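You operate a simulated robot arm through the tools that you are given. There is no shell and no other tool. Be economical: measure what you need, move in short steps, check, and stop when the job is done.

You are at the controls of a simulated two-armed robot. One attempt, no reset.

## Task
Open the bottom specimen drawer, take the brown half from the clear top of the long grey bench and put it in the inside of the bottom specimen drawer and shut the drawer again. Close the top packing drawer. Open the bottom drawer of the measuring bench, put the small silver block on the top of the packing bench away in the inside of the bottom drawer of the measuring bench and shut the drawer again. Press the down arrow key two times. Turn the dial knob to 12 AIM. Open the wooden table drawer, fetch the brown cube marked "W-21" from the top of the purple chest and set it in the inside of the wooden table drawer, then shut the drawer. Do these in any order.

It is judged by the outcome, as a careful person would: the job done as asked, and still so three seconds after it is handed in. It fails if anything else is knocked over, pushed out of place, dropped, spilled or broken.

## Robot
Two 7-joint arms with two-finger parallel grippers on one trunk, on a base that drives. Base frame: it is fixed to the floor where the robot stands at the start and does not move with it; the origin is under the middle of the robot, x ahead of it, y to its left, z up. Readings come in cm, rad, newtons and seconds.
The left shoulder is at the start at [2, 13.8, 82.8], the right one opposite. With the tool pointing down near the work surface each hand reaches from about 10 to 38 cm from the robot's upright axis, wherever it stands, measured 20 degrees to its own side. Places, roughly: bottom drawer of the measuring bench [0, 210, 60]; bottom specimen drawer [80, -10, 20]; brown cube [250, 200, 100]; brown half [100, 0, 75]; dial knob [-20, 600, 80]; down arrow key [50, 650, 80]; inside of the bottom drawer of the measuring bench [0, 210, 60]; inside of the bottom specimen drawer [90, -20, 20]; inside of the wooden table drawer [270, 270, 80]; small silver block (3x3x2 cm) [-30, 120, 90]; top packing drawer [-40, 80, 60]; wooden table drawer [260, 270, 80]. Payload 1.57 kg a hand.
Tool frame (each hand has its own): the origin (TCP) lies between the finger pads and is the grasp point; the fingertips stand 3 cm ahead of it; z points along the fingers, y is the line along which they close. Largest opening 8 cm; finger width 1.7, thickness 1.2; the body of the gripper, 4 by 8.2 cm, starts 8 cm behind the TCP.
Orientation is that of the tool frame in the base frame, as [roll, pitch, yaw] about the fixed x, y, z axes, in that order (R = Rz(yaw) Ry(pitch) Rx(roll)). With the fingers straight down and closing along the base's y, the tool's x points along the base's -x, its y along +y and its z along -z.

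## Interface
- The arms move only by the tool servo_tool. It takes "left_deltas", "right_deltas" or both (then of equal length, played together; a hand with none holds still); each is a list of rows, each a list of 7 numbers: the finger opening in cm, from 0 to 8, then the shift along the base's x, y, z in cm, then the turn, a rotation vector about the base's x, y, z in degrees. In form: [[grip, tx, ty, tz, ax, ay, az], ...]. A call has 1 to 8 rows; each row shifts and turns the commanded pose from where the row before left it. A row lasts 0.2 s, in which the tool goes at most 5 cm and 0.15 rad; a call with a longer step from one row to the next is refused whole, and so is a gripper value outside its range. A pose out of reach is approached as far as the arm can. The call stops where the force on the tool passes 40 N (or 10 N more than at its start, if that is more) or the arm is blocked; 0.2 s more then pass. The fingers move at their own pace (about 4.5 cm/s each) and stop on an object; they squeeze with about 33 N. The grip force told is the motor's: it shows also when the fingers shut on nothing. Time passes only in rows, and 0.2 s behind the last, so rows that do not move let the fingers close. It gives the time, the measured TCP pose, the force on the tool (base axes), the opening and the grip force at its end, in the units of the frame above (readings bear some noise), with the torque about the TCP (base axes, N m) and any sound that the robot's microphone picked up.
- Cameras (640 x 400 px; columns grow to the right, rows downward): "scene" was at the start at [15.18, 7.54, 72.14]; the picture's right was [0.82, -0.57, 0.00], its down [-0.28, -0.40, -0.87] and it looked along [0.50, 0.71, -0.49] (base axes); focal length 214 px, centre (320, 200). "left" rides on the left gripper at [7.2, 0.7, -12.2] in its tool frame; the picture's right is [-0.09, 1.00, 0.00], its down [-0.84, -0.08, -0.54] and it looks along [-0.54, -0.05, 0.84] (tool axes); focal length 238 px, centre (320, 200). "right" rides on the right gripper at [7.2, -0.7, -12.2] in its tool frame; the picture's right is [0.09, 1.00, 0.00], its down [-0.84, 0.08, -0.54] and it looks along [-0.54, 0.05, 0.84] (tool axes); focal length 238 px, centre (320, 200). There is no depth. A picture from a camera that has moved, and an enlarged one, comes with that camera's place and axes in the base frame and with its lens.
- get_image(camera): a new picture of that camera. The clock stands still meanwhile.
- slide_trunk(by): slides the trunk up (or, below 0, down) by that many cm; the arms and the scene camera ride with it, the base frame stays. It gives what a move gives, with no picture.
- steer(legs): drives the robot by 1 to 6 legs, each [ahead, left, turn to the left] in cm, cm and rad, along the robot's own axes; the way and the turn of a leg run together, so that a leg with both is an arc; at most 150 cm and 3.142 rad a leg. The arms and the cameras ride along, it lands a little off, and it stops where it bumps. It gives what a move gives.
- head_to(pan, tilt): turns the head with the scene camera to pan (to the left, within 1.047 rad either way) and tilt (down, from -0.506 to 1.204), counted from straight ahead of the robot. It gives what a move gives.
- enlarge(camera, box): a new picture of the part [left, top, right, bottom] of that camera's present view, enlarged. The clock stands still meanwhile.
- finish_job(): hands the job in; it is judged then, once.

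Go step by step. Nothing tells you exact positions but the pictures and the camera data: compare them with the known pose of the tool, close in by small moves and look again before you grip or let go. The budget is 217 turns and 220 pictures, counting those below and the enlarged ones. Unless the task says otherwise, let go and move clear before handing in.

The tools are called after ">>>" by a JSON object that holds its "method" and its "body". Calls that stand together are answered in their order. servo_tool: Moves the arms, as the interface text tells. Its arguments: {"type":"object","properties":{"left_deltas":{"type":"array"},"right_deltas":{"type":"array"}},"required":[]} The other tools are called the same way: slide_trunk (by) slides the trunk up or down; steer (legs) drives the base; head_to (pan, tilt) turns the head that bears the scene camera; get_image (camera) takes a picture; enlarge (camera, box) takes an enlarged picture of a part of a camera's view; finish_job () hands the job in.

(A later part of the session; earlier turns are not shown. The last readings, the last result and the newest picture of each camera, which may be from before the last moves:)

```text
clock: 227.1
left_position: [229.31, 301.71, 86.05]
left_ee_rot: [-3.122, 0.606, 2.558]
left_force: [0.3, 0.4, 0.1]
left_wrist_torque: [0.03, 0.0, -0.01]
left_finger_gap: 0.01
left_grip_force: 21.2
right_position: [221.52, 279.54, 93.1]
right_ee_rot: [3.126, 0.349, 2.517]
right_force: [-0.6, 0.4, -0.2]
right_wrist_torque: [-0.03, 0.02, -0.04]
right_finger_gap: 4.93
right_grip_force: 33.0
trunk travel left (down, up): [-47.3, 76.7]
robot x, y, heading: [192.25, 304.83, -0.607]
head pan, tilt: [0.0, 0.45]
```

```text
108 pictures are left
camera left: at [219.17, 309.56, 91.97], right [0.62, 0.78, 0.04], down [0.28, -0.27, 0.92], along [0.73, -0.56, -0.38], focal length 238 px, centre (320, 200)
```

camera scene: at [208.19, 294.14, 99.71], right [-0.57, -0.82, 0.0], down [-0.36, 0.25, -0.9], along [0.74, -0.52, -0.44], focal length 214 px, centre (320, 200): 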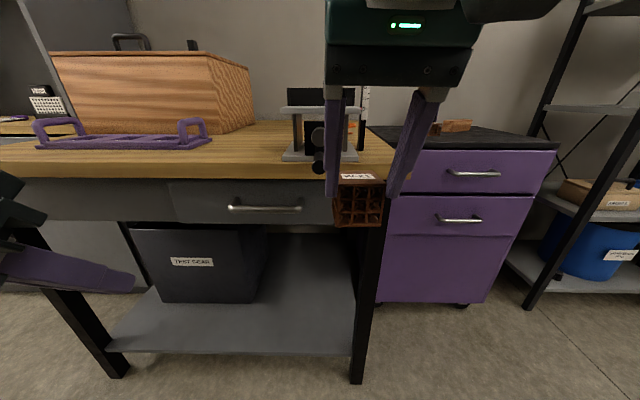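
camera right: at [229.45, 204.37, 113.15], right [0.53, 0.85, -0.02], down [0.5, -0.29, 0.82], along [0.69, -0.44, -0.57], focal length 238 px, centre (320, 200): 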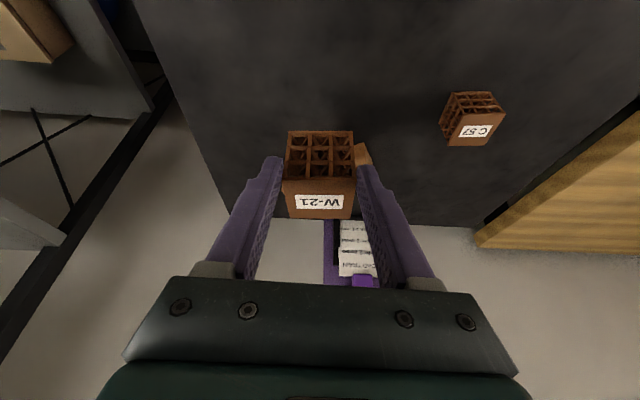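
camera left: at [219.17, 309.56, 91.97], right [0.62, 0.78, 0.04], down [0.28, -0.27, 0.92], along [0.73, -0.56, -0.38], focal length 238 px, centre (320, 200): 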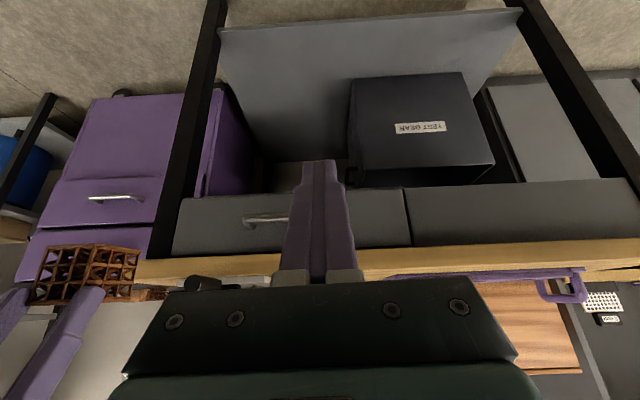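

>>> {"method": "steer", "body": {"legs": [[5, 0, 0]]}}

>>> {"method": "servo_tool", "body": {"left_deltas": [[0, 1.8, -2.7, -0.88, 0, 0, 0], [0, 1.8, -2.7, -0.88, 0, 0, 0], [0, 1.8, -2.7, -0.88, 0, 0, 0], [0, 1.8, -2.7, -0.88, 0, 0, 0], [0, 1.8, -2.7, -0.88, 0, 0, 0]]}}

>>> {"method": "get_image", "body": {"camera": "left"}}

```text
clock: 228.1
left_position: [233.43, 298.75, 86.07]
left_ee_rot: [-3.122, 0.603, 2.557]
left_force: [0.5, 0.0, -0.5]
left_wrist_torque: [0.0, -0.01, -0.02]
left_finger_gap: 0.02
left_grip_force: 21.2
right_position: [225.58, 276.59, 93.27]
right_ee_rot: [3.124, 0.349, 2.517]
right_force: [0.0, 0.0, -1.3]
right_wrist_torque: [0.0, 0.03, -0.01]
right_finger_gap: 4.93
right_grip_force: 33.2
trunk travel left (down, up): [-47.3, 76.7]
robot x, y, heading: [196.59, 302.14, -0.609]
head pan, tilt: [0.0, 0.45]
```

```text
clock: 229.3
left_position: [242.37, 285.17, 81.69]
left_ee_rot: [-3.123, 0.606, 2.557]
left_force: [-0.7, 1.1, -0.1]
left_wrist_torque: [0.02, 0.03, 0.04]
left_finger_gap: 0.0
left_grip_force: 21.2
right_position: [225.56, 276.64, 93.11]
right_ee_rot: [3.126, 0.348, 2.514]
right_force: [-0.8, 0.6, -0.7]
right_wrist_torque: [0.03, 0.01, 0.03]
right_finger_gap: 4.94
right_grip_force: 32.4
trunk travel left (down, up): [-47.3, 76.7]
robot x, y, heading: [196.28, 302.42, -0.607]
head pan, tilt: [0.0, 0.45]
```

```text
107 pictures are left
camera left: at [232.18, 293.03, 87.58], right [0.62, 0.78, 0.04], down [0.28, -0.26, 0.92], along [0.73, -0.56, -0.38], focal length 238 px, centre (320, 200)
```

left: 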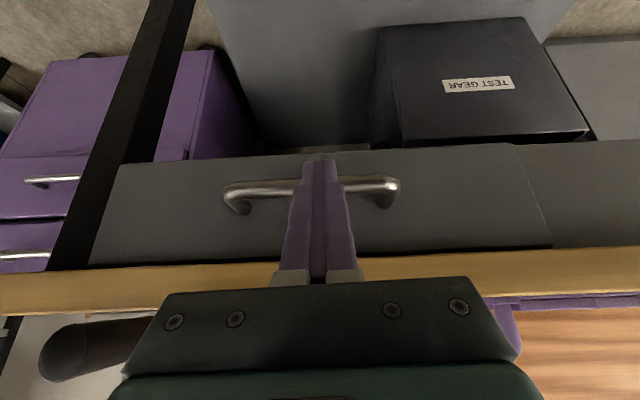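

>>> {"method": "servo_tool", "body": {"left_deltas": [[0, 1.6, -1.4, 0, 0, 0, 0], [0, 1.6, -1.3, 0, 0, 0, 0], [0, 1.6, -1.2, -0.2, 0, 0, 0]]}}

>>> {"method": "get_image", "body": {"camera": "left"}}

```text
clock: 229.8
left_position: [244.34, 283.73, 81.67]
left_ee_rot: [-3.125, 0.593, 2.558]
left_force: [-7.4, 7.7, 5.2]
left_wrist_torque: [0.07, 0.06, 0.04]
left_finger_gap: 0.0
left_grip_force: 21.9
right_position: [225.5, 276.74, 92.97]
right_ee_rot: [3.124, 0.345, 2.515]
right_force: [0.2, -0.9, -0.4]
right_wrist_torque: [0.01, 0.05, 0.02]
right_finger_gap: 4.93
right_grip_force: 32.8
trunk travel left (down, up): [-47.3, 76.7]
robot x, y, heading: [196.63, 302.05, -0.608]
head pan, tilt: [0.0, 0.45]
stopped in row 2 (left hand): the force on the tool passed its limit at 64 N (the readings are from after the stop); the commanded pose is now the measured one
```

```text
106 pictures are left
camera left: at [234.14, 291.49, 87.7], right [0.62, 0.78, 0.04], down [0.29, -0.27, 0.92], along [0.73, -0.56, -0.39], focal length 238 px, centre (320, 200)
```

left: 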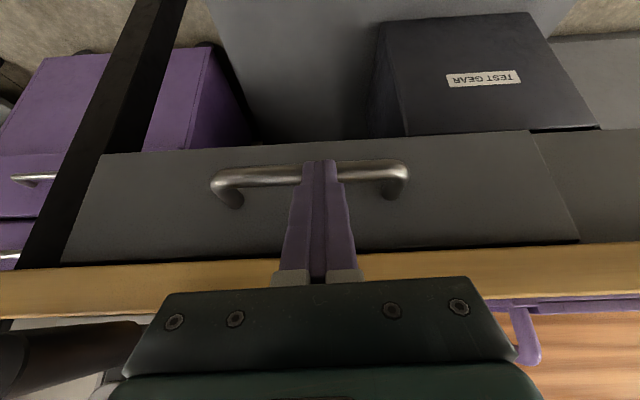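

The tip met the bar itself: it is nearer and higher (z ≈ 79). Back off, rise, and pass over it.

>>> {"method": "servo_tool", "body": {"left_deltas": [[0, -0.8, 0.57, 0.5, 0, 0, 0], [0, 0, 0, 1.3, 0, 0, 0], [0, 1.0, -0.9, 0.2, 0, 0, 0], [0, 1.0, -0.9, 0, 0, 0, 0], [0, 0.8, -0.8, 0, 0, 0, 0]]}}

>>> {"method": "get_image", "body": {"camera": "left"}}

```text
clock: 231.0
left_position: [246.42, 281.61, 83.8]
left_ee_rot: [-3.124, 0.597, 2.557]
left_force: [0.5, -0.3, -1.0]
left_wrist_torque: [-0.01, -0.03, -0.02]
left_finger_gap: 0.0
left_grip_force: 21.6
right_position: [225.62, 276.55, 93.07]
right_ee_rot: [3.123, 0.348, 2.515]
right_force: [0.7, 0.0, -0.8]
right_wrist_torque: [0.0, 0.0, -0.01]
right_finger_gap: 4.92
right_grip_force: 32.9
trunk travel left (down, up): [-47.3, 76.7]
robot x, y, heading: [196.51, 302.31, -0.614]
head pan, tilt: [0.0, 0.45]
```

```text
105 pictures are left
camera left: at [236.34, 289.39, 89.75], right [0.62, 0.78, 0.04], down [0.28, -0.27, 0.92], along [0.73, -0.56, -0.39], focal length 238 px, centre (320, 200)
```

left: 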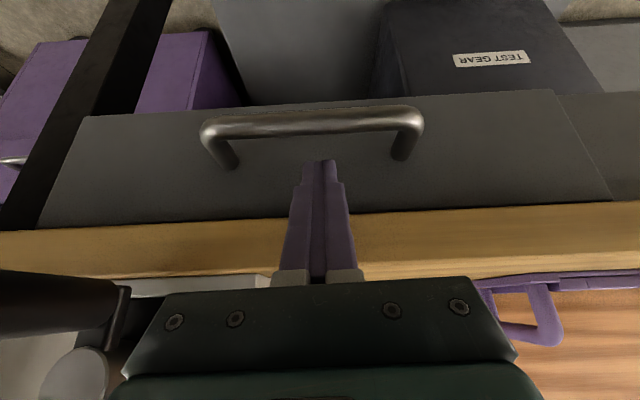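

>>> {"method": "servo_tool", "body": {"left_deltas": [[0, 0.5, -0.35, -0.5, 0, 0, 0], [0, 0, 0, -0.9, 0, 0, 0], [0, 0, 0, -0.9, 0, 0, 0], [0, 0, 0, -0.7, 0, 0, 0]]}}

>>> {"method": "get_image", "body": {"camera": "left"}}

```text
clock: 232.0
left_position: [246.96, 281.16, 80.74]
left_ee_rot: [-3.123, 0.596, 2.557]
left_force: [0.2, -0.8, 0.0]
left_wrist_torque: [0.0, -0.04, 0.0]
left_finger_gap: 0.0
left_grip_force: 21.8
right_position: [225.55, 276.66, 93.06]
right_ee_rot: [3.123, 0.348, 2.515]
right_force: [0.6, 0.3, 0.1]
right_wrist_torque: [0.04, 0.02, 0.0]
right_finger_gap: 4.91
right_grip_force: 32.6
trunk travel left (down, up): [-47.3, 76.7]
robot x, y, heading: [196.43, 301.9, -0.609]
head pan, tilt: [0.0, 0.45]
```

```text
104 pictures are left
camera left: at [236.83, 288.95, 86.72], right [0.62, 0.78, 0.04], down [0.28, -0.27, 0.92], along [0.73, -0.56, -0.39], focal length 238 px, centre (320, 200)
```

left: 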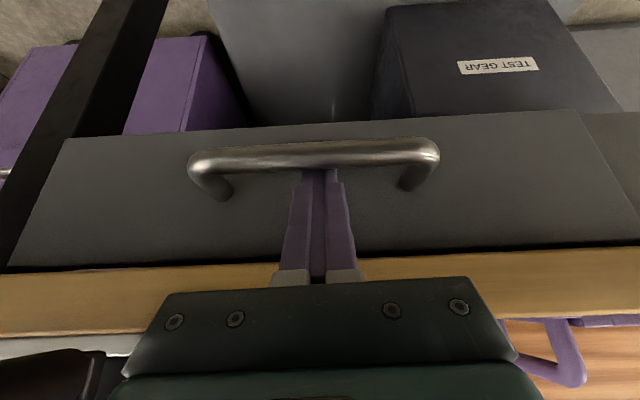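

Behind the bar without contact. A bit deeper, then pull.

>>> {"method": "servo_tool", "body": {"left_deltas": [[0, 0, 0, -0.6, 0, 0, 0], [0, -0.3, 0.2, -0.5, 0, 0, 0], [0, -0.8, 0.57, 0, 0, 0, 0], [0, -1.2, 0.85, 0, 0, 0, 0], [0, -1.6, 1.15, 0, 0, 0, 0]]}}

>>> {"method": "get_image", "body": {"camera": "left"}}

```text
clock: 233.2
left_position: [243.24, 283.9, 79.7]
left_ee_rot: [-3.124, 0.595, 2.558]
left_force: [0.0, 0.2, 2.2]
left_wrist_torque: [0.06, 0.0, 0.02]
left_finger_gap: 0.02
left_grip_force: 21.1
right_position: [225.62, 276.73, 93.06]
right_ee_rot: [3.124, 0.347, 2.514]
right_force: [-0.9, -1.3, -0.2]
right_wrist_torque: [0.05, 0.01, 0.02]
right_finger_gap: 4.91
right_grip_force: 33.2
trunk travel left (down, up): [-47.3, 76.7]
robot x, y, heading: [196.59, 302.03, -0.61]
head pan, tilt: [0.0, 0.45]
```

```text
103 pictures are left
camera left: at [232.96, 291.69, 85.63], right [0.62, 0.78, 0.04], down [0.29, -0.27, 0.92], along [0.73, -0.56, -0.39], focal length 238 px, centre (320, 200)
```

left: 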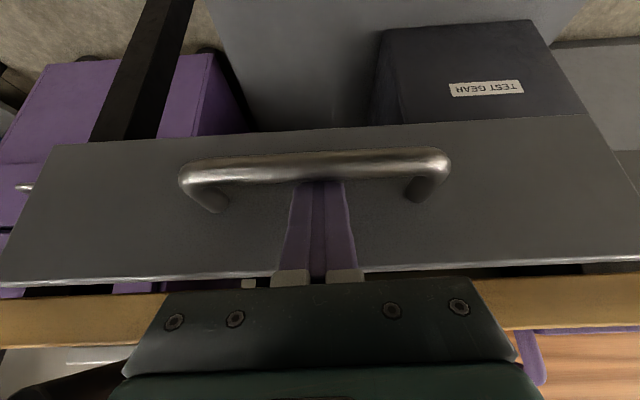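

>>> {"method": "servo_tool", "body": {"left_deltas": [[0, -1.8, 1.26, 0, 0, 0, 0], [0, -1.8, 1.26, 0, 0, 0, 0], [0, -1.8, 1.26, 0, 0, 0, 0], [0, -1.8, 1.26, 0, 0, 0, 0], [0, -1.8, 1.26, 0, 0, 0, 0], [0, -1.8, 1.26, 0, 0, 0, 0], [0, -1.8, 1.26, 0, 0, 0, 0]]}}

>>> {"method": "get_image", "body": {"camera": "right"}}

>>> {"method": "get_image", "body": {"camera": "scene"}}

```text
clock: 234.8
left_position: [230.39, 292.76, 79.91]
left_ee_rot: [-3.125, 0.595, 2.556]
left_force: [-0.1, 0.6, -0.5]
left_wrist_torque: [-0.02, -0.04, 0.01]
left_finger_gap: 0.0
left_grip_force: 21.1
right_position: [225.49, 276.59, 93.14]
right_ee_rot: [3.124, 0.349, 2.514]
right_force: [-0.1, -0.5, -0.7]
right_wrist_torque: [-0.04, 0.02, 0.02]
right_finger_gap: 4.86
right_grip_force: 33.0
trunk travel left (down, up): [-47.3, 76.7]
robot x, y, heading: [196.33, 302.09, -0.608]
head pan, tilt: [0.0, 0.45]
```

```text
102 pictures are left
camera right: at [216.25, 282.32, 102.12], right [0.51, 0.86, -0.02], down [0.53, -0.3, 0.8], along [0.68, -0.41, -0.61], focal length 238 px, centre (320, 200)
```

right: 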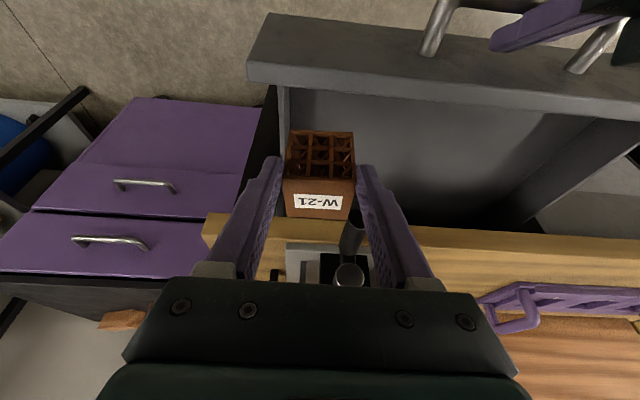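

```text
101 pictures are left
camera scene: at [212.25, 291.32, 99.69], right [-0.57, -0.82, 0.0], down [-0.36, 0.25, -0.9], along [0.74, -0.51, -0.44], focal length 214 px, centre (320, 200)
```

scene: 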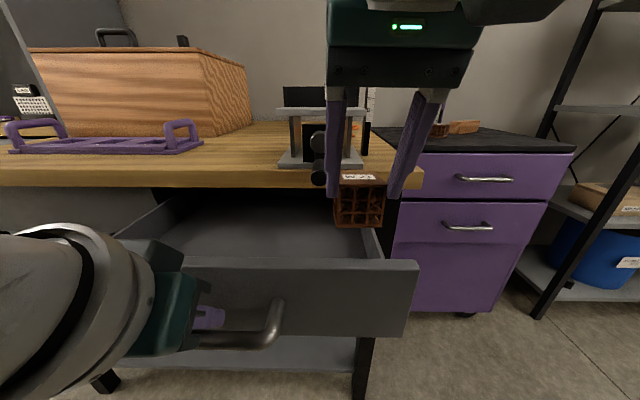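

>>> {"method": "servo_tool", "body": {"right_deltas": [[0, 2.65, 0.95, 0, 0, 0, 0], [0, 2.65, 0.95, 0, 0, 0, 0], [0, 2.65, 0.95, 0, 0, 0, 0], [0, 2.65, 0.95, 0, 0, 0, 0], [0, 0, 0, -2.5, 0, 0, 0], [0, 0, 0, -2.5, 0, 0, 0]]}}

>>> {"method": "get_image", "body": {"camera": "right"}}

>>> {"method": "get_image", "body": {"camera": "scene"}}

```text
clock: 236.2
left_position: [230.46, 292.65, 79.78]
left_ee_rot: [-3.125, 0.598, 2.56]
left_force: [1.0, 0.1, -0.4]
left_wrist_torque: [0.04, 0.0, 0.03]
left_finger_gap: 0.0
left_grip_force: 21.3
right_position: [236.22, 280.38, 88.21]
right_ee_rot: [3.123, 0.35, 2.515]
right_force: [0.8, 0.0, -0.9]
right_wrist_torque: [0.0, -0.02, 0.03]
right_finger_gap: 4.96
right_grip_force: 33.1
trunk travel left (down, up): [-47.3, 76.7]
robot x, y, heading: [196.54, 302.05, -0.609]
head pan, tilt: [0.0, 0.45]
```

```text
100 pictures are left
camera right: at [226.94, 285.96, 97.28], right [0.51, 0.86, -0.02], down [0.53, -0.3, 0.8], along [0.68, -0.41, -0.6], focal length 238 px, centre (320, 200)
```

right: 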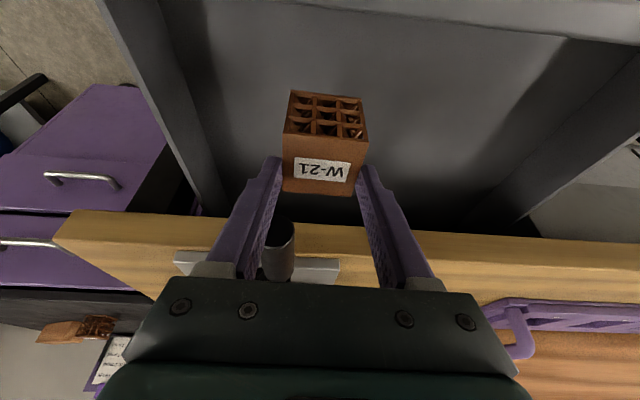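

```text
99 pictures are left
camera scene: at [212.28, 291.32, 99.69], right [-0.57, -0.82, 0.0], down [-0.36, 0.25, -0.9], along [0.74, -0.51, -0.44], focal length 214 px, centre (320, 200)
```

scene: 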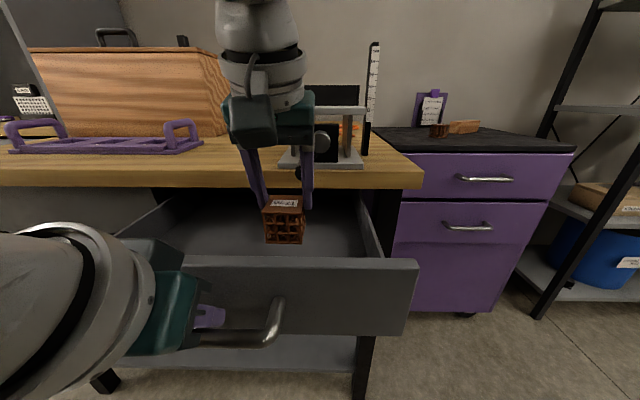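

>>> {"method": "enlarge", "body": {"camera": "scene", "box": [210, 150, 350, 270]}}

>>> {"method": "enlarge", "body": {"camera": "right", "box": [200, 60, 440, 260]}}

```text
3.33 times, centred on (280, 210) of scene
camera zoom: at [212.28, 291.32, 99.69], right [-0.57, -0.82, 0.0], down [-0.36, 0.25, -0.9], along [0.74, -0.51, -0.44], focal length 715 px, centre (453, 167)
```

zoom: 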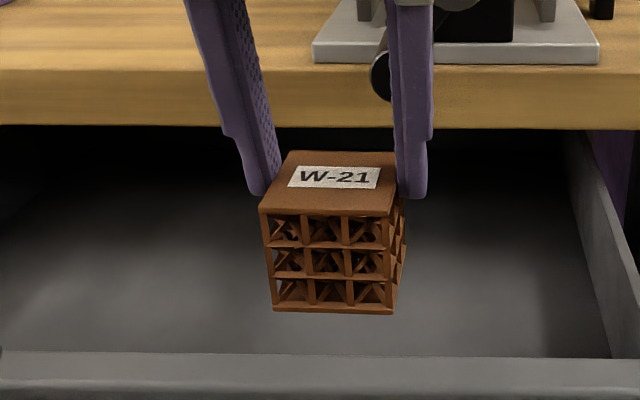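

```text
2.00 times, centred on (320, 160) of right
camera zoom: at [226.94, 285.96, 97.28], right [0.51, 0.86, -0.02], down [0.53, -0.3, 0.8], along [0.68, -0.41, -0.6], focal length 477 px, centre (320, 280)
```

zoom: 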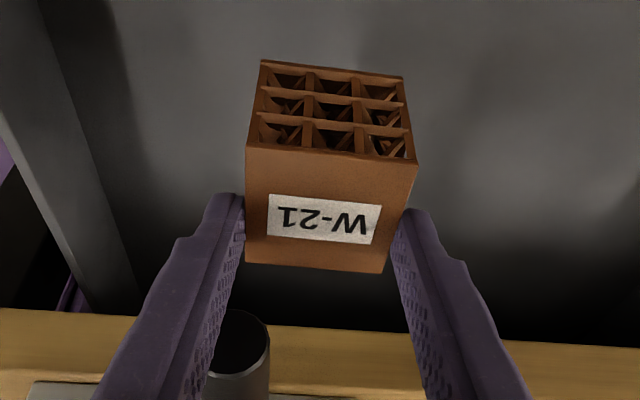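

The cube has slipped toward the fingertips. I'll lower it gently and slowly to the drawer floor.

>>> {"method": "servo_tool", "body": {"right_deltas": [[0, 0, 0, -0.4, 0, 0, 0], [0, 0, 0, -0.6, 0, 0, 0], [0, 0, 0, -0.6, 0, 0, 0], [0, 0, 0, -0.6, 0, 0, 0], [0, 0, 0, -0.6, 0, 0, 0], [0, 0, 0, -0.4, 0, 0, 0]]}}

>>> {"method": "get_image", "body": {"camera": "scene"}}

>>> {"method": "get_image", "body": {"camera": "right"}}

```text
clock: 237.6
left_position: [230.49, 292.76, 79.86]
left_ee_rot: [-3.126, 0.597, 2.557]
left_force: [-0.8, -1.0, -0.7]
left_wrist_torque: [0.0, 0.0, 0.0]
left_finger_gap: 0.01
left_grip_force: 21.2
right_position: [236.12, 280.42, 84.93]
right_ee_rot: [3.126, 0.349, 2.516]
right_force: [0.2, -0.1, -1.7]
right_wrist_torque: [0.03, 0.01, -0.02]
right_finger_gap: 4.92
right_grip_force: 32.7
trunk travel left (down, up): [-47.3, 76.7]
robot x, y, heading: [196.52, 301.85, -0.605]
head pan, tilt: [0.0, 0.45]
```

```text
96 pictures are left
camera scene: at [212.28, 291.29, 99.7], right [-0.57, -0.82, 0.0], down [-0.36, 0.25, -0.9], along [0.74, -0.51, -0.44], focal length 214 px, centre (320, 200)
```

scene: 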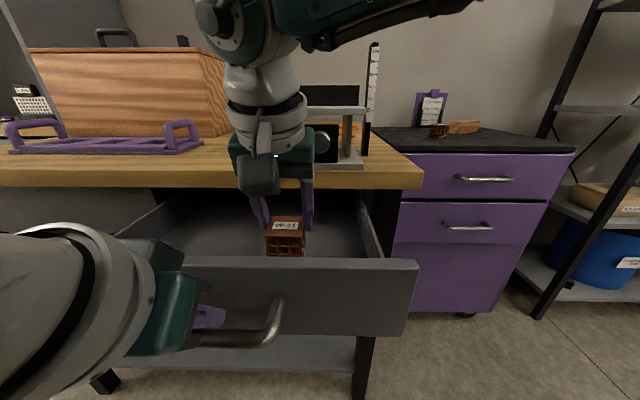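

```text
95 pictures are left
camera right: at [226.81, 286.08, 93.93], right [0.51, 0.86, -0.02], down [0.53, -0.3, 0.8], along [0.68, -0.41, -0.61], focal length 238 px, centre (320, 200)
```

right: 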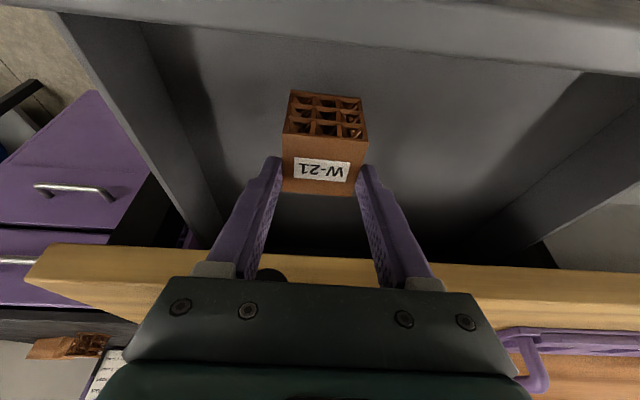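

>>> {"method": "servo_tool", "body": {"right_deltas": [[0, 0, 0, -0.5, 0, 0, 0], [0, 0, 0, -0.5, 0, 0, 0], [0, 0, 0, -0.5, 0, 0, 0], [0, 0, 0, -0.5, 0, 0, 0], [0, 0, 0, -0.5, 0, 0, 0], [0, 0, 0, -0.5, 0, 0, 0]]}}

>>> {"method": "get_image", "body": {"camera": "right"}}

```text
clock: 239.0
left_position: [230.41, 292.58, 79.81]
left_ee_rot: [-3.123, 0.597, 2.557]
left_force: [-0.1, 0.4, 0.1]
left_wrist_torque: [0.01, -0.01, 0.01]
left_finger_gap: 0.02
left_grip_force: 21.4
right_position: [236.17, 280.48, 81.9]
right_ee_rot: [3.124, 0.347, 2.517]
right_force: [-0.3, 0.5, -0.7]
right_wrist_torque: [-0.02, 0.0, 0.03]
right_finger_gap: 4.9
right_grip_force: 32.5
trunk travel left (down, up): [-47.3, 76.7]
robot x, y, heading: [196.77, 301.92, -0.609]
head pan, tilt: [0.0, 0.45]
```

```text
94 pictures are left
camera right: at [226.91, 286.08, 90.97], right [0.51, 0.86, -0.02], down [0.53, -0.3, 0.8], along [0.68, -0.41, -0.61], focal length 238 px, centre (320, 200)
```

right: 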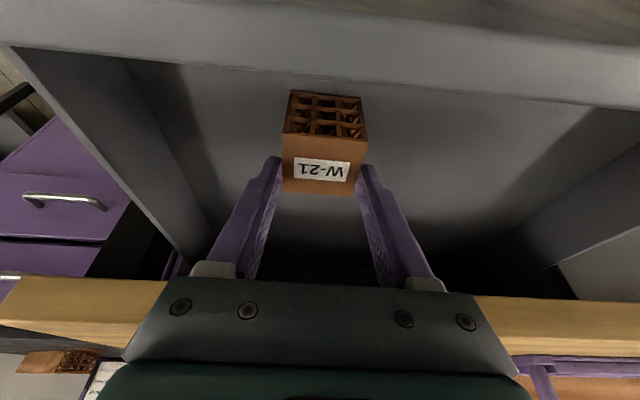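

>>> {"method": "servo_tool", "body": {"right_deltas": [[0, 0, 0, -0.4, 0, 0, 0], [0, 0, 0, -0.4, 0, 0, 0], [0, 0, 0, -0.4, 0, 0, 0], [0, 0, 0, -0.4, 0, 0, 0], [0, 0, 0, -0.3, 0, 0, 0], [0, 0, 0, -0.3, 0, 0, 0]]}}

>>> {"method": "get_image", "body": {"camera": "right"}}

```text
clock: 239.7
left_position: [230.7, 292.54, 79.94]
left_ee_rot: [-3.12, 0.605, 2.559]
left_force: [2.9, -2.4, 5.5]
left_wrist_torque: [-0.02, 0.02, 0.0]
left_finger_gap: 0.01
left_grip_force: 21.1
right_position: [236.77, 280.09, 81.59]
right_ee_rot: [3.125, 0.363, 2.514]
right_force: [-4.5, 1.0, 16.8]
right_wrist_torque: [-0.13, 0.41, -0.02]
right_finger_gap: 4.9
right_grip_force: 33.1
trunk travel left (down, up): [-47.3, 76.7]
robot x, y, heading: [196.52, 301.89, -0.608]
head pan, tilt: [0.0, 0.45]
stopped in row 3 (right hand): the force on the tool passed its limit at 46 N (the readings are from after the stop); the commanded pose is now the measured one
```

```text
93 pictures are left
camera right: at [227.25, 285.88, 90.47], right [0.51, 0.86, -0.02], down [0.52, -0.29, 0.8], along [0.69, -0.42, -0.59], focal length 238 px, centre (320, 200)
```

right: 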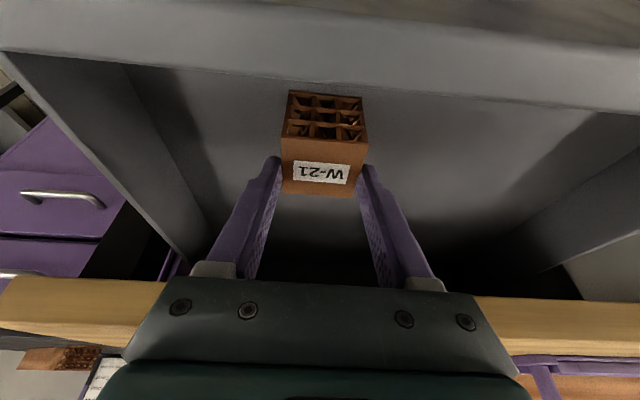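

>>> {"method": "servo_tool", "body": {"right_deltas": [[4.9, 0, 0, 0.1, 0, 0, 0], [5.3, 0, 0, 0, 0, 0, 0], [6, 0, 0, 0, 0, 0, 0], [7, 0, 0, 0, 0, 0, 0], [7.5, 0, 0, 0.5, 0, 0, 0], [7.5, -0.3, 0.2, 2, 0, 0, 0], [7.5, 0, 0, 3, 0, 0, 0], [7.5, 0, 0, 4, 0, 0, 0]]}}

>>> {"method": "get_image", "body": {"camera": "right"}}

>>> {"method": "get_image", "body": {"camera": "scene"}}

```text
clock: 241.5
left_position: [230.53, 292.74, 79.88]
left_ee_rot: [-3.124, 0.6, 2.557]
left_force: [-0.8, -0.4, 0.9]
left_wrist_torque: [0.03, 0.02, -0.03]
left_finger_gap: 0.0
left_grip_force: 21.3
right_position: [236.19, 280.46, 90.93]
right_ee_rot: [3.125, 0.358, 2.516]
right_force: [-0.9, -0.2, 0.4]
right_wrist_torque: [0.01, 0.0, -0.01]
right_finger_gap: 7.5
right_grip_force: 0.1
trunk travel left (down, up): [-47.3, 76.7]
robot x, y, heading: [196.43, 302.45, -0.605]
head pan, tilt: [0.0, 0.45]
```

```text
92 pictures are left
camera right: at [226.76, 286.22, 99.87], right [0.51, 0.86, -0.02], down [0.52, -0.29, 0.8], along [0.69, -0.42, -0.6], focal length 238 px, centre (320, 200)
```

right: 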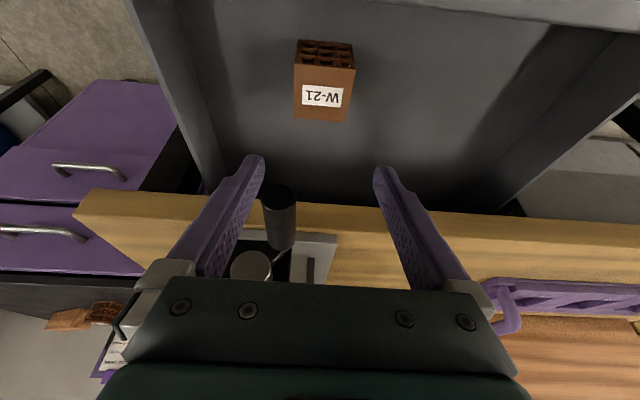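

```text
91 pictures are left
camera scene: at [212.3, 291.28, 99.7], right [-0.57, -0.82, 0.0], down [-0.36, 0.25, -0.9], along [0.74, -0.51, -0.44], focal length 214 px, centre (320, 200)
```

scene: 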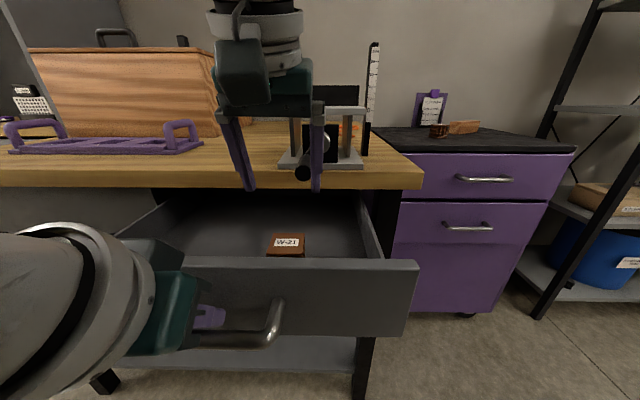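

Cube rests upright in the drawer. Retract the right hand and push the drawer shut.

>>> {"method": "servo_tool", "body": {"right_deltas": [[7.5, -2.4, 1.7, 1, 0, 0, 0], [7.5, -2.4, 1.7, 1, 0, 0, 0], [7.5, -2.4, 1.7, 1, 0, 0, 0], [6, 0, 0, 0, 0, 0, 0], [6, 0, 0, 0, 0, 0, 0], [6, 0, 0, 0, 0, 0, 0], [6, 0, 0, 0, 0, 0, 0], [6, 0, 0, 0, 0, 0, 0]], "left_deltas": [[0, 0.6, -0.4, 0, 0, 0, 0], [0, 1.2, -0.84, 0, 0, 0, 0], [0, 1.6, -1.12, 0, 0, 0, 0], [0, 1.6, -1.12, 0, 0, 0, 0], [0, 1.6, -1.12, 0, 0, 0, 0], [0, 1.6, -1.12, 0, 0, 0, 0], [0, 1.6, -1.12, 0, 0, 0, 0], [0, 1.6, -1.12, 0, 0, 0, 0]]}}

>>> {"method": "servo_tool", "body": {"left_deltas": [[0, 1.4, -1.0, 0, 0, 0, 0], [0, 1.4, -1.0, 0, 0, 0, 0], [0, 1.2, -0.84, 0, 0, 0, 0], [0, 0.8, -0.56, 0, 0, 0, 0], [0, 0.8, -0.56, 0, 0, 0, 0]]}}

>>> {"method": "get_image", "body": {"camera": "left"}}

>>> {"method": "get_image", "body": {"camera": "scene"}}

```text
clock: 242.3
left_position: [233.54, 290.45, 79.64]
left_ee_rot: [-3.125, 0.586, 2.549]
left_force: [-0.8, 0.8, 0.2]
left_wrist_torque: [0.0, -0.01, 0.01]
left_finger_gap: 0.01
left_grip_force: 21.4
right_position: [228.27, 286.26, 90.47]
right_ee_rot: [3.128, 0.283, 2.5]
right_force: [-0.1, -0.4, -0.7]
right_wrist_torque: [0.0, 0.02, -0.01]
right_finger_gap: 5.99
right_grip_force: 0.0
trunk travel left (down, up): [-47.3, 76.7]
robot x, y, heading: [196.66, 301.99, -0.611]
head pan, tilt: [0.0, 0.45]
stopped in row 4 (left hand): the force on the tool passed its limit at 70 N (the readings are from after the stop); the commanded pose is now the measured one
```

```text
clock: 242.8
left_position: [234.83, 289.07, 79.36]
left_ee_rot: [-3.128, 0.578, 2.541]
left_force: [0.8, -0.4, -0.3]
left_wrist_torque: [-0.02, -0.14, -0.06]
left_finger_gap: 0.02
left_grip_force: 21.1
right_position: [228.68, 285.56, 90.63]
right_ee_rot: [3.13, 0.306, 2.489]
right_force: [0.5, -0.6, 2.6]
right_wrist_torque: [-0.02, -0.07, -0.02]
right_finger_gap: 5.98
right_grip_force: 0.1
trunk travel left (down, up): [-47.3, 76.7]
robot x, y, heading: [196.9, 302.36, -0.607]
head pan, tilt: [0.0, 0.45]
stopped in row 2 (left hand): the force on the tool passed its limit at 46 N (the readings are from after the stop); the commanded pose is now the measured one
```

```text
90 pictures are left
camera left: at [224.91, 296.99, 85.72], right [0.63, 0.77, 0.04], down [0.29, -0.29, 0.91], along [0.72, -0.57, -0.41], focal length 238 px, centre (320, 200)
```

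left: 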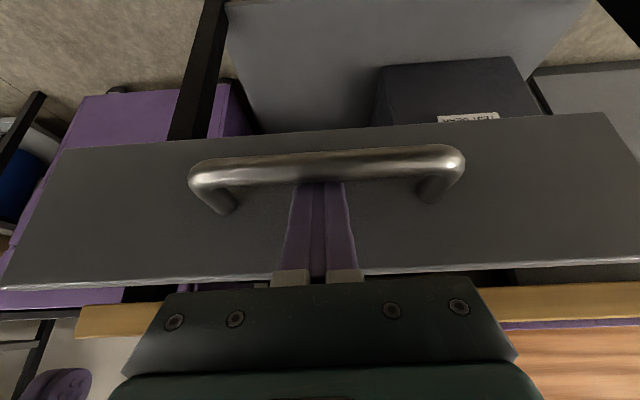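

```text
89 pictures are left
camera scene: at [212.3, 291.27, 99.71], right [-0.57, -0.82, 0.0], down [-0.36, 0.25, -0.9], along [0.74, -0.51, -0.43], focal length 214 px, centre (320, 200)
```

scene: 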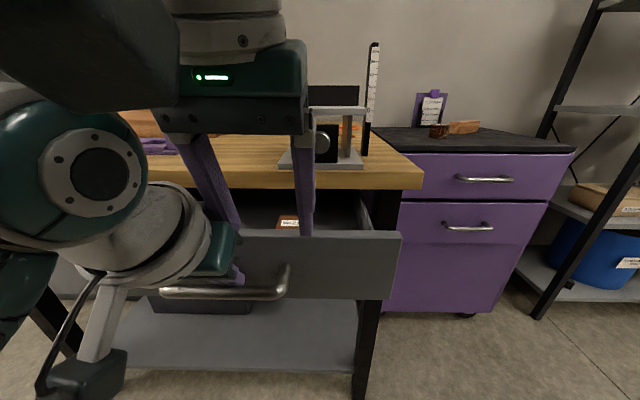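

The two hands are touching; I'll move the right hand up and away to the right.

>>> {"method": "servo_tool", "body": {"right_deltas": [[6, -0.6, -1.4, 1, 0, 0, 0], [6, -1.5, -2.2, 2, 0, 0, 0], [6, -1.5, -2.2, 2, 0, 0, 0], [6, -1.5, -2.2, 1, 0, 0, 0], [6, -1.5, -2.2, 0, 0, 0, 0]]}}

>>> {"method": "get_image", "body": {"camera": "scene"}}

```text
clock: 243.5
left_position: [234.51, 289.07, 79.32]
left_ee_rot: [-3.126, 0.572, 2.53]
left_force: [1.7, 1.9, 2.7]
left_wrist_torque: [0.14, 0.04, -0.05]
left_finger_gap: 0.0
left_grip_force: 21.0
right_position: [226.49, 283.81, 91.3]
right_ee_rot: [3.122, 0.263, 2.499]
right_force: [-0.1, -0.6, -0.7]
right_wrist_torque: [-0.02, 0.01, -0.01]
right_finger_gap: 5.99
right_grip_force: 0.0
trunk travel left (down, up): [-47.3, 76.7]
robot x, y, heading: [196.28, 302.29, -0.605]
head pan, tilt: [0.0, 0.45]
stopped in row 3 (right hand): the force on the tool passed its limit at 49 N (the readings are from after the stop); the commanded pose is now the measured one
```

```text
88 pictures are left
camera scene: at [212.34, 291.35, 99.7], right [-0.57, -0.82, 0.0], down [-0.36, 0.25, -0.9], along [0.74, -0.51, -0.43], focal length 214 px, centre (320, 200)
```

scene: 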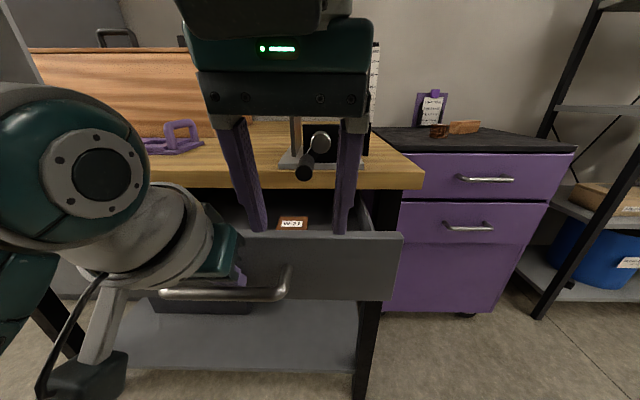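

>>> {"method": "servo_tool", "body": {"right_deltas": [[6, 1.6, -1.2, 0.3, 0, 0, 0], [6, 1.6, -1.2, 0.3, 0, 0, 0], [6, -1.1, -1.6, 1, 0, 0, 0], [6, -1.1, -1.6, 1, 0, 0, 0], [6, -1.1, -1.6, 1, 0, 0, 0], [6, -1.1, -1.6, 0, 0, 0, 0], [6, -1.1, -1.6, 0, 0, 0, 0]]}}

>>> {"method": "get_image", "body": {"camera": "scene"}}

```text
clock: 245.1
left_position: [234.53, 288.97, 79.43]
left_ee_rot: [-3.127, 0.573, 2.531]
left_force: [0.5, 2.3, 6.2]
left_wrist_torque: [0.16, 0.0, 0.07]
left_finger_gap: 0.03
left_grip_force: 21.0
right_position: [223.95, 273.78, 93.99]
right_ee_rot: [3.132, 0.238, 2.515]
right_force: [-0.1, 1.2, -0.9]
right_wrist_torque: [0.02, -0.03, 0.03]
right_finger_gap: 6.0
right_grip_force: 0.0
trunk travel left (down, up): [-47.3, 76.7]
robot x, y, heading: [196.78, 302.21, -0.609]
head pan, tilt: [0.0, 0.45]
```

```text
87 pictures are left
camera scene: at [212.34, 291.34, 99.72], right [-0.57, -0.82, 0.0], down [-0.36, 0.25, -0.9], along [0.74, -0.51, -0.43], focal length 214 px, centre (320, 200)
```

scene: 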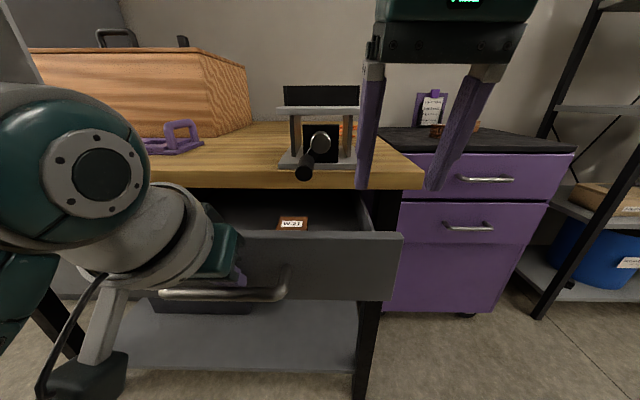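

>>> {"method": "servo_tool", "body": {"left_deltas": [[0, 1.3, -0.9, 0.2, 0, 0, 0], [0, 1.6, -1.12, 0, 0, 0, 0], [0, 1.6, -1.12, 0, 0, 0, 0], [0, 1.6, -1.12, 0, 0, 0, 0], [0, 1.6, -1.12, 0, 0, 0, 0], [0, 1.6, -1.12, 0, 0, 0, 0], [0, 1.2, -0.84, 0, 0, 0, 0], [0, 0.8, -0.56, 0, 0, 0, 0]]}}

>>> {"method": "get_image", "body": {"camera": "left"}}

>>> {"method": "get_image", "body": {"camera": "scene"}}

```text
clock: 246.9
left_position: [245.84, 281.09, 79.67]
left_ee_rot: [-3.124, 0.571, 2.532]
left_force: [-0.5, 0.5, -0.3]
left_wrist_torque: [-0.01, 0.0, -0.04]
left_finger_gap: 0.02
left_grip_force: 21.4
right_position: [223.76, 273.57, 94.02]
right_ee_rot: [3.128, 0.24, 2.508]
right_force: [-0.9, -0.4, 0.6]
right_wrist_torque: [-0.03, 0.03, -0.01]
right_finger_gap: 5.98
right_grip_force: 0.1
trunk travel left (down, up): [-47.3, 76.7]
robot x, y, heading: [196.36, 301.74, -0.606]
head pan, tilt: [0.0, 0.45]
```

```text
86 pictures are left
camera left: at [236.03, 289.06, 85.87], right [0.64, 0.77, 0.04], down [0.3, -0.29, 0.91], along [0.71, -0.57, -0.41], focal length 238 px, centre (320, 200)
```

left: 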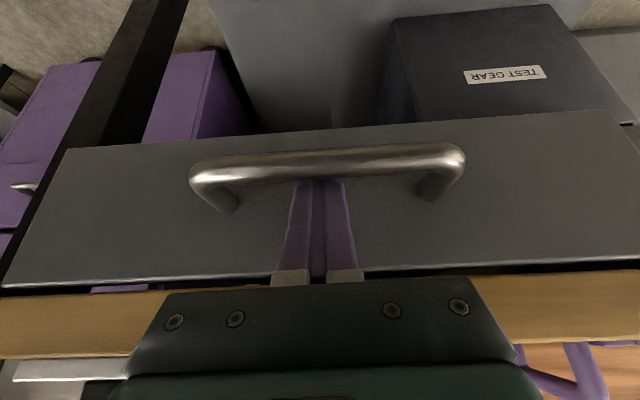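

```text
85 pictures are left
camera scene: at [212.28, 291.31, 99.7], right [-0.57, -0.82, 0.0], down [-0.36, 0.25, -0.9], along [0.74, -0.51, -0.44], focal length 214 px, centre (320, 200)
```

scene: 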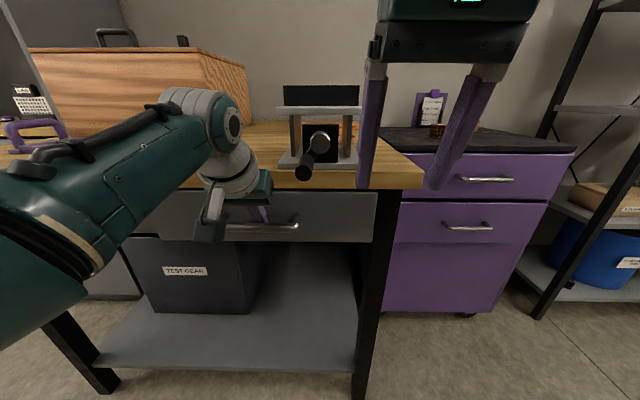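

>>> {"method": "servo_tool", "body": {"left_deltas": [[0, 0.6, -0.42, 0, 0, 0, 0], [0, 0.6, -0.42, 0, 0, 0, 0], [0, 0.6, -0.42, 0, 0, 0, 0], [0, 0.6, -0.42, 0, 0, 0, 0], [0, 0.6, -0.42, 0, 0, 0, 0]]}}

>>> {"method": "get_image", "body": {"camera": "left"}}

```text
clock: 247.8
left_position: [247.32, 280.01, 79.4]
left_ee_rot: [-3.126, 0.557, 2.531]
left_force: [-16.9, 13.4, 12.6]
left_wrist_torque: [0.41, 0.45, -0.02]
left_finger_gap: 0.01
left_grip_force: 21.1
right_position: [223.49, 273.88, 93.81]
right_ee_rot: [3.126, 0.234, 2.506]
right_force: [0.6, -0.3, -0.4]
right_wrist_torque: [-0.01, -0.01, -0.02]
right_finger_gap: 5.99
right_grip_force: 0.0
trunk travel left (down, up): [-47.3, 76.7]
robot x, y, heading: [196.25, 302.19, -0.607]
head pan, tilt: [0.0, 0.45]
stopped in row 4 (left hand): the force on the tool passed its limit at 48 N (the readings are from after the stop); the commanded pose is now the measured one
```

```text
84 pictures are left
camera left: at [237.54, 287.95, 85.84], right [0.64, 0.77, 0.03], down [0.31, -0.3, 0.9], along [0.7, -0.57, -0.43], focal length 238 px, centre (320, 200)
```

left: 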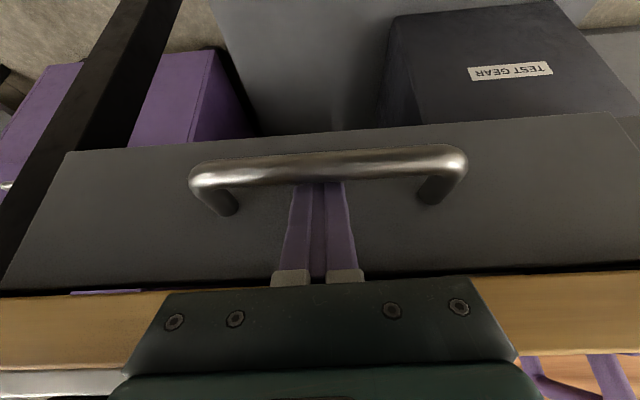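

>>> {"method": "servo_tool", "body": {"left_deltas": [[0, -0.2, 0.15, 0.8, 0, 0, 0], [0, -0.6, 0.4, 1.3, 0, 0, 0], [0, -0.7, 0.5, 1.4, 0, 0, 0], [0, -0.8, 0.55, 1.4, 0, 0, 0], [0, -2.2, 1.5, 0.5, 0, 0, 0], [0, -2.4, 1.7, 0, 0, 0, 0], [0, -2.4, 1.7, 0, 0, 0, 0]]}}

>>> {"method": "get_image", "body": {"camera": "left"}}

```text
clock: 249.4
left_position: [238.4, 286.18, 84.93]
left_ee_rot: [-3.123, 0.565, 2.529]
left_force: [0.2, 0.9, 0.1]
left_wrist_torque: [0.0, 0.01, 0.02]
left_finger_gap: 0.0
left_grip_force: 21.2
right_position: [223.67, 273.6, 94.02]
right_ee_rot: [3.128, 0.238, 2.504]
right_force: [0.3, -0.8, 0.7]
right_wrist_torque: [0.0, 0.0, 0.02]
right_finger_gap: 6.0
right_grip_force: 0.1
trunk travel left (down, up): [-47.3, 76.7]
robot x, y, heading: [196.51, 302.63, -0.609]
head pan, tilt: [0.0, 0.45]
```

```text
83 pictures are left
camera left: at [228.54, 294.13, 91.32], right [0.64, 0.77, 0.03], down [0.3, -0.29, 0.91], along [0.7, -0.57, -0.42], focal length 238 px, centre (320, 200)
```

left: 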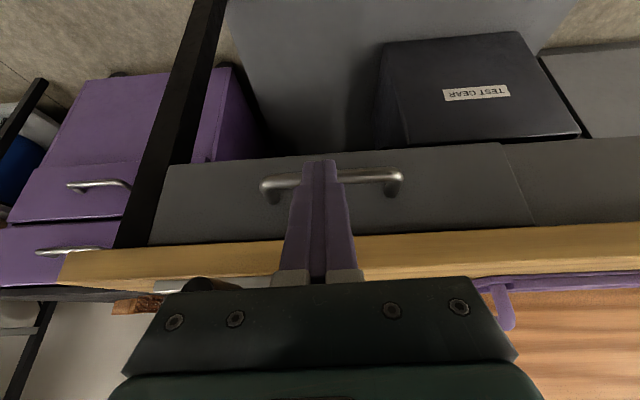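

The drawer is shut. Now to the dial and the arrow key, far across the room. Back away, turn and look.

>>> {"method": "steer", "body": {"legs": [[-25, 0, 0], [0, 0, 1.57]]}}

>>> {"method": "slide_trunk", "body": {"by": 20}}

>>> {"method": "head_to", "body": {"pan": 1.0, "tilt": 0.2}}

>>> {"method": "get_image", "body": {"camera": "scene"}}

>>> {"method": "head_to", "body": {"pan": 0.0, "tilt": 0.2}}

>>> {"method": "get_image", "body": {"camera": "scene"}}

```text
clock: 255.0
left_position: [192.22, 358.05, 84.9]
left_ee_rot: [-3.125, 0.566, -2.18]
left_force: [-0.1, 0.4, -1.0]
left_wrist_torque: [-0.01, -0.01, 0.0]
left_finger_gap: 0.02
left_grip_force: 22.0
right_position: [204.9, 343.47, 94.03]
right_ee_rot: [3.127, 0.238, -2.207]
right_force: [-0.9, 0.0, -1.2]
right_wrist_torque: [0.0, -0.04, 0.01]
right_finger_gap: 6.0
right_grip_force: 0.0
trunk travel left (down, up): [-47.3, 76.7]
robot x, y, heading: [176.43, 316.1, 0.963]
head pan, tilt: [0.0, 0.45]
```

```text
clock: 257.2
left_position: [192.23, 358.1, 105.01]
left_ee_rot: [-3.124, 0.565, -2.179]
left_force: [-0.6, -0.4, -1.5]
left_wrist_torque: [0.02, -0.03, 0.01]
left_finger_gap: 0.04
left_grip_force: 21.5
right_position: [204.82, 343.51, 114.0]
right_ee_rot: [3.127, 0.238, -2.205]
right_force: [0.3, 0.1, 0.4]
right_wrist_torque: [0.0, -0.01, 0.0]
right_finger_gap: 6.0
right_grip_force: 0.1
trunk travel left (down, up): [-67.3, 56.7]
robot x, y, heading: [176.27, 315.68, 0.959]
head pan, tilt: [0.0, 0.45]
```

```text
clock: 258.5
left_position: [192.13, 358.08, 104.76]
left_ee_rot: [-3.124, 0.565, -2.181]
left_force: [0.0, 0.2, 0.1]
left_wrist_torque: [0.02, 0.01, 0.0]
left_finger_gap: 0.01
left_grip_force: 21.6
right_position: [204.84, 343.52, 113.97]
right_ee_rot: [3.127, 0.237, -2.208]
right_force: [1.0, 0.2, -0.8]
right_wrist_torque: [0.02, 0.02, 0.03]
right_finger_gap: 6.0
right_grip_force: 0.1
trunk travel left (down, up): [-67.3, 56.7]
robot x, y, heading: [176.58, 315.93, 0.967]
head pan, tilt: [1.0, 0.201]
```

```text
82 pictures are left
camera scene: at [178.38, 333.1, 122.02], right [0.92, 0.38, 0.0], down [0.08, -0.18, -0.98], along [-0.37, 0.91, -0.2], focal length 214 px, centre (320, 200)
```

scene: 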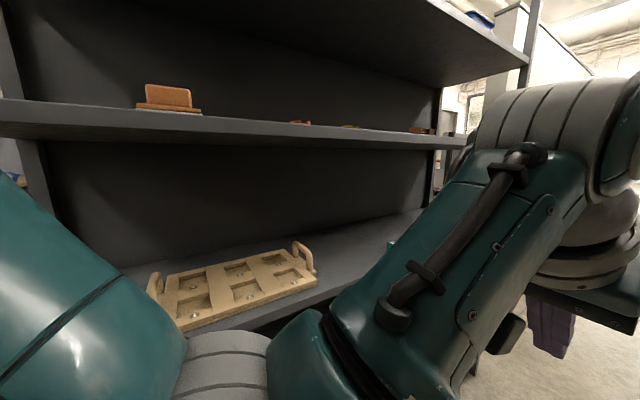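

```text
clock: 259.7
left_position: [192.26, 358.08, 104.9]
left_ee_rot: [-3.125, 0.565, -2.18]
left_force: [-0.3, 0.3, -0.1]
left_wrist_torque: [0.01, 0.02, 0.02]
left_finger_gap: 0.0
left_grip_force: 21.5
right_position: [204.86, 343.42, 114.02]
right_ee_rot: [3.127, 0.239, -2.205]
right_force: [-0.6, -0.3, 0.8]
right_wrist_torque: [-0.02, -0.02, 0.03]
right_finger_gap: 5.99
right_grip_force: 0.0
trunk travel left (down, up): [-67.3, 56.7]
robot x, y, heading: [176.29, 315.7, 0.971]
head pan, tilt: [0.0, 0.201]
```

```text
81 pictures are left
camera scene: at [187.26, 332.15, 122.03], right [0.82, -0.57, 0.0], down [-0.11, -0.16, -0.98], along [0.56, 0.81, -0.2], focal length 214 px, centre (320, 200)
```

scene: 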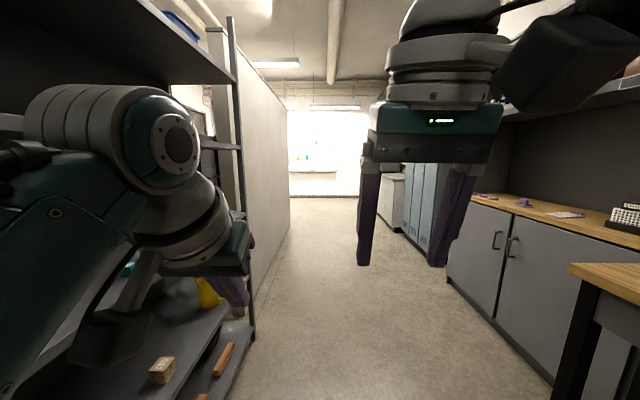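

The machines lie behind the rack/partition; I'll go back along the aisle and through the gap past the measuring bench.

>>> {"method": "steer", "body": {"legs": [[-95, 0, 0], [0, 130, 0]]}}

>>> {"method": "head_to", "body": {"pan": 0.6, "tilt": 0.2}}

>>> {"method": "get_image", "body": {"camera": "scene"}}

```text
clock: 270.7
left_position: [35.34, 352.34, 105.01]
left_ee_rot: [-3.124, 0.566, -2.197]
left_force: [-0.5, -0.1, -0.2]
left_wrist_torque: [-0.02, 0.0, -0.02]
left_finger_gap: 0.0
left_grip_force: 21.7
right_position: [47.79, 337.54, 114.02]
right_ee_rot: [3.127, 0.236, -2.22]
right_force: [0.1, -0.2, -0.6]
right_wrist_torque: [-0.01, 0.02, 0.01]
right_finger_gap: 6.01
right_grip_force: 0.0
trunk travel left (down, up): [-67.3, 56.7]
robot x, y, heading: [18.84, 311.0, 0.95]
head pan, tilt: [0.0, 0.201]
```

```text
clock: 271.7
left_position: [35.48, 352.35, 104.93]
left_ee_rot: [-3.125, 0.566, -2.194]
left_force: [0.2, 0.0, -0.6]
left_wrist_torque: [0.01, -0.04, -0.02]
left_finger_gap: 0.03
left_grip_force: 21.4
right_position: [47.68, 337.55, 114.0]
right_ee_rot: [3.127, 0.238, -2.219]
right_force: [0.2, -0.5, 0.8]
right_wrist_torque: [0.01, 0.0, 0.0]
right_finger_gap: 6.0
right_grip_force: 0.1
trunk travel left (down, up): [-67.3, 56.7]
robot x, y, heading: [18.79, 310.78, 0.947]
head pan, tilt: [0.6, 0.201]
```

```text
80 pictures are left
camera scene: at [24.78, 328.24, 122.03], right [1.0, -0.02, 0.0], down [0.0, -0.2, -0.98], along [0.02, 0.98, -0.2], focal length 214 px, centre (320, 200)
```

scene: 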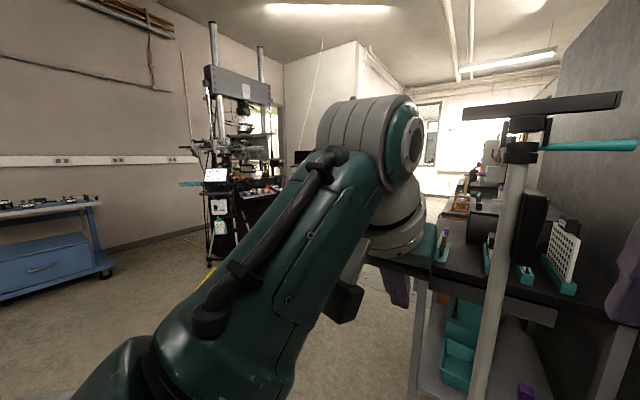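

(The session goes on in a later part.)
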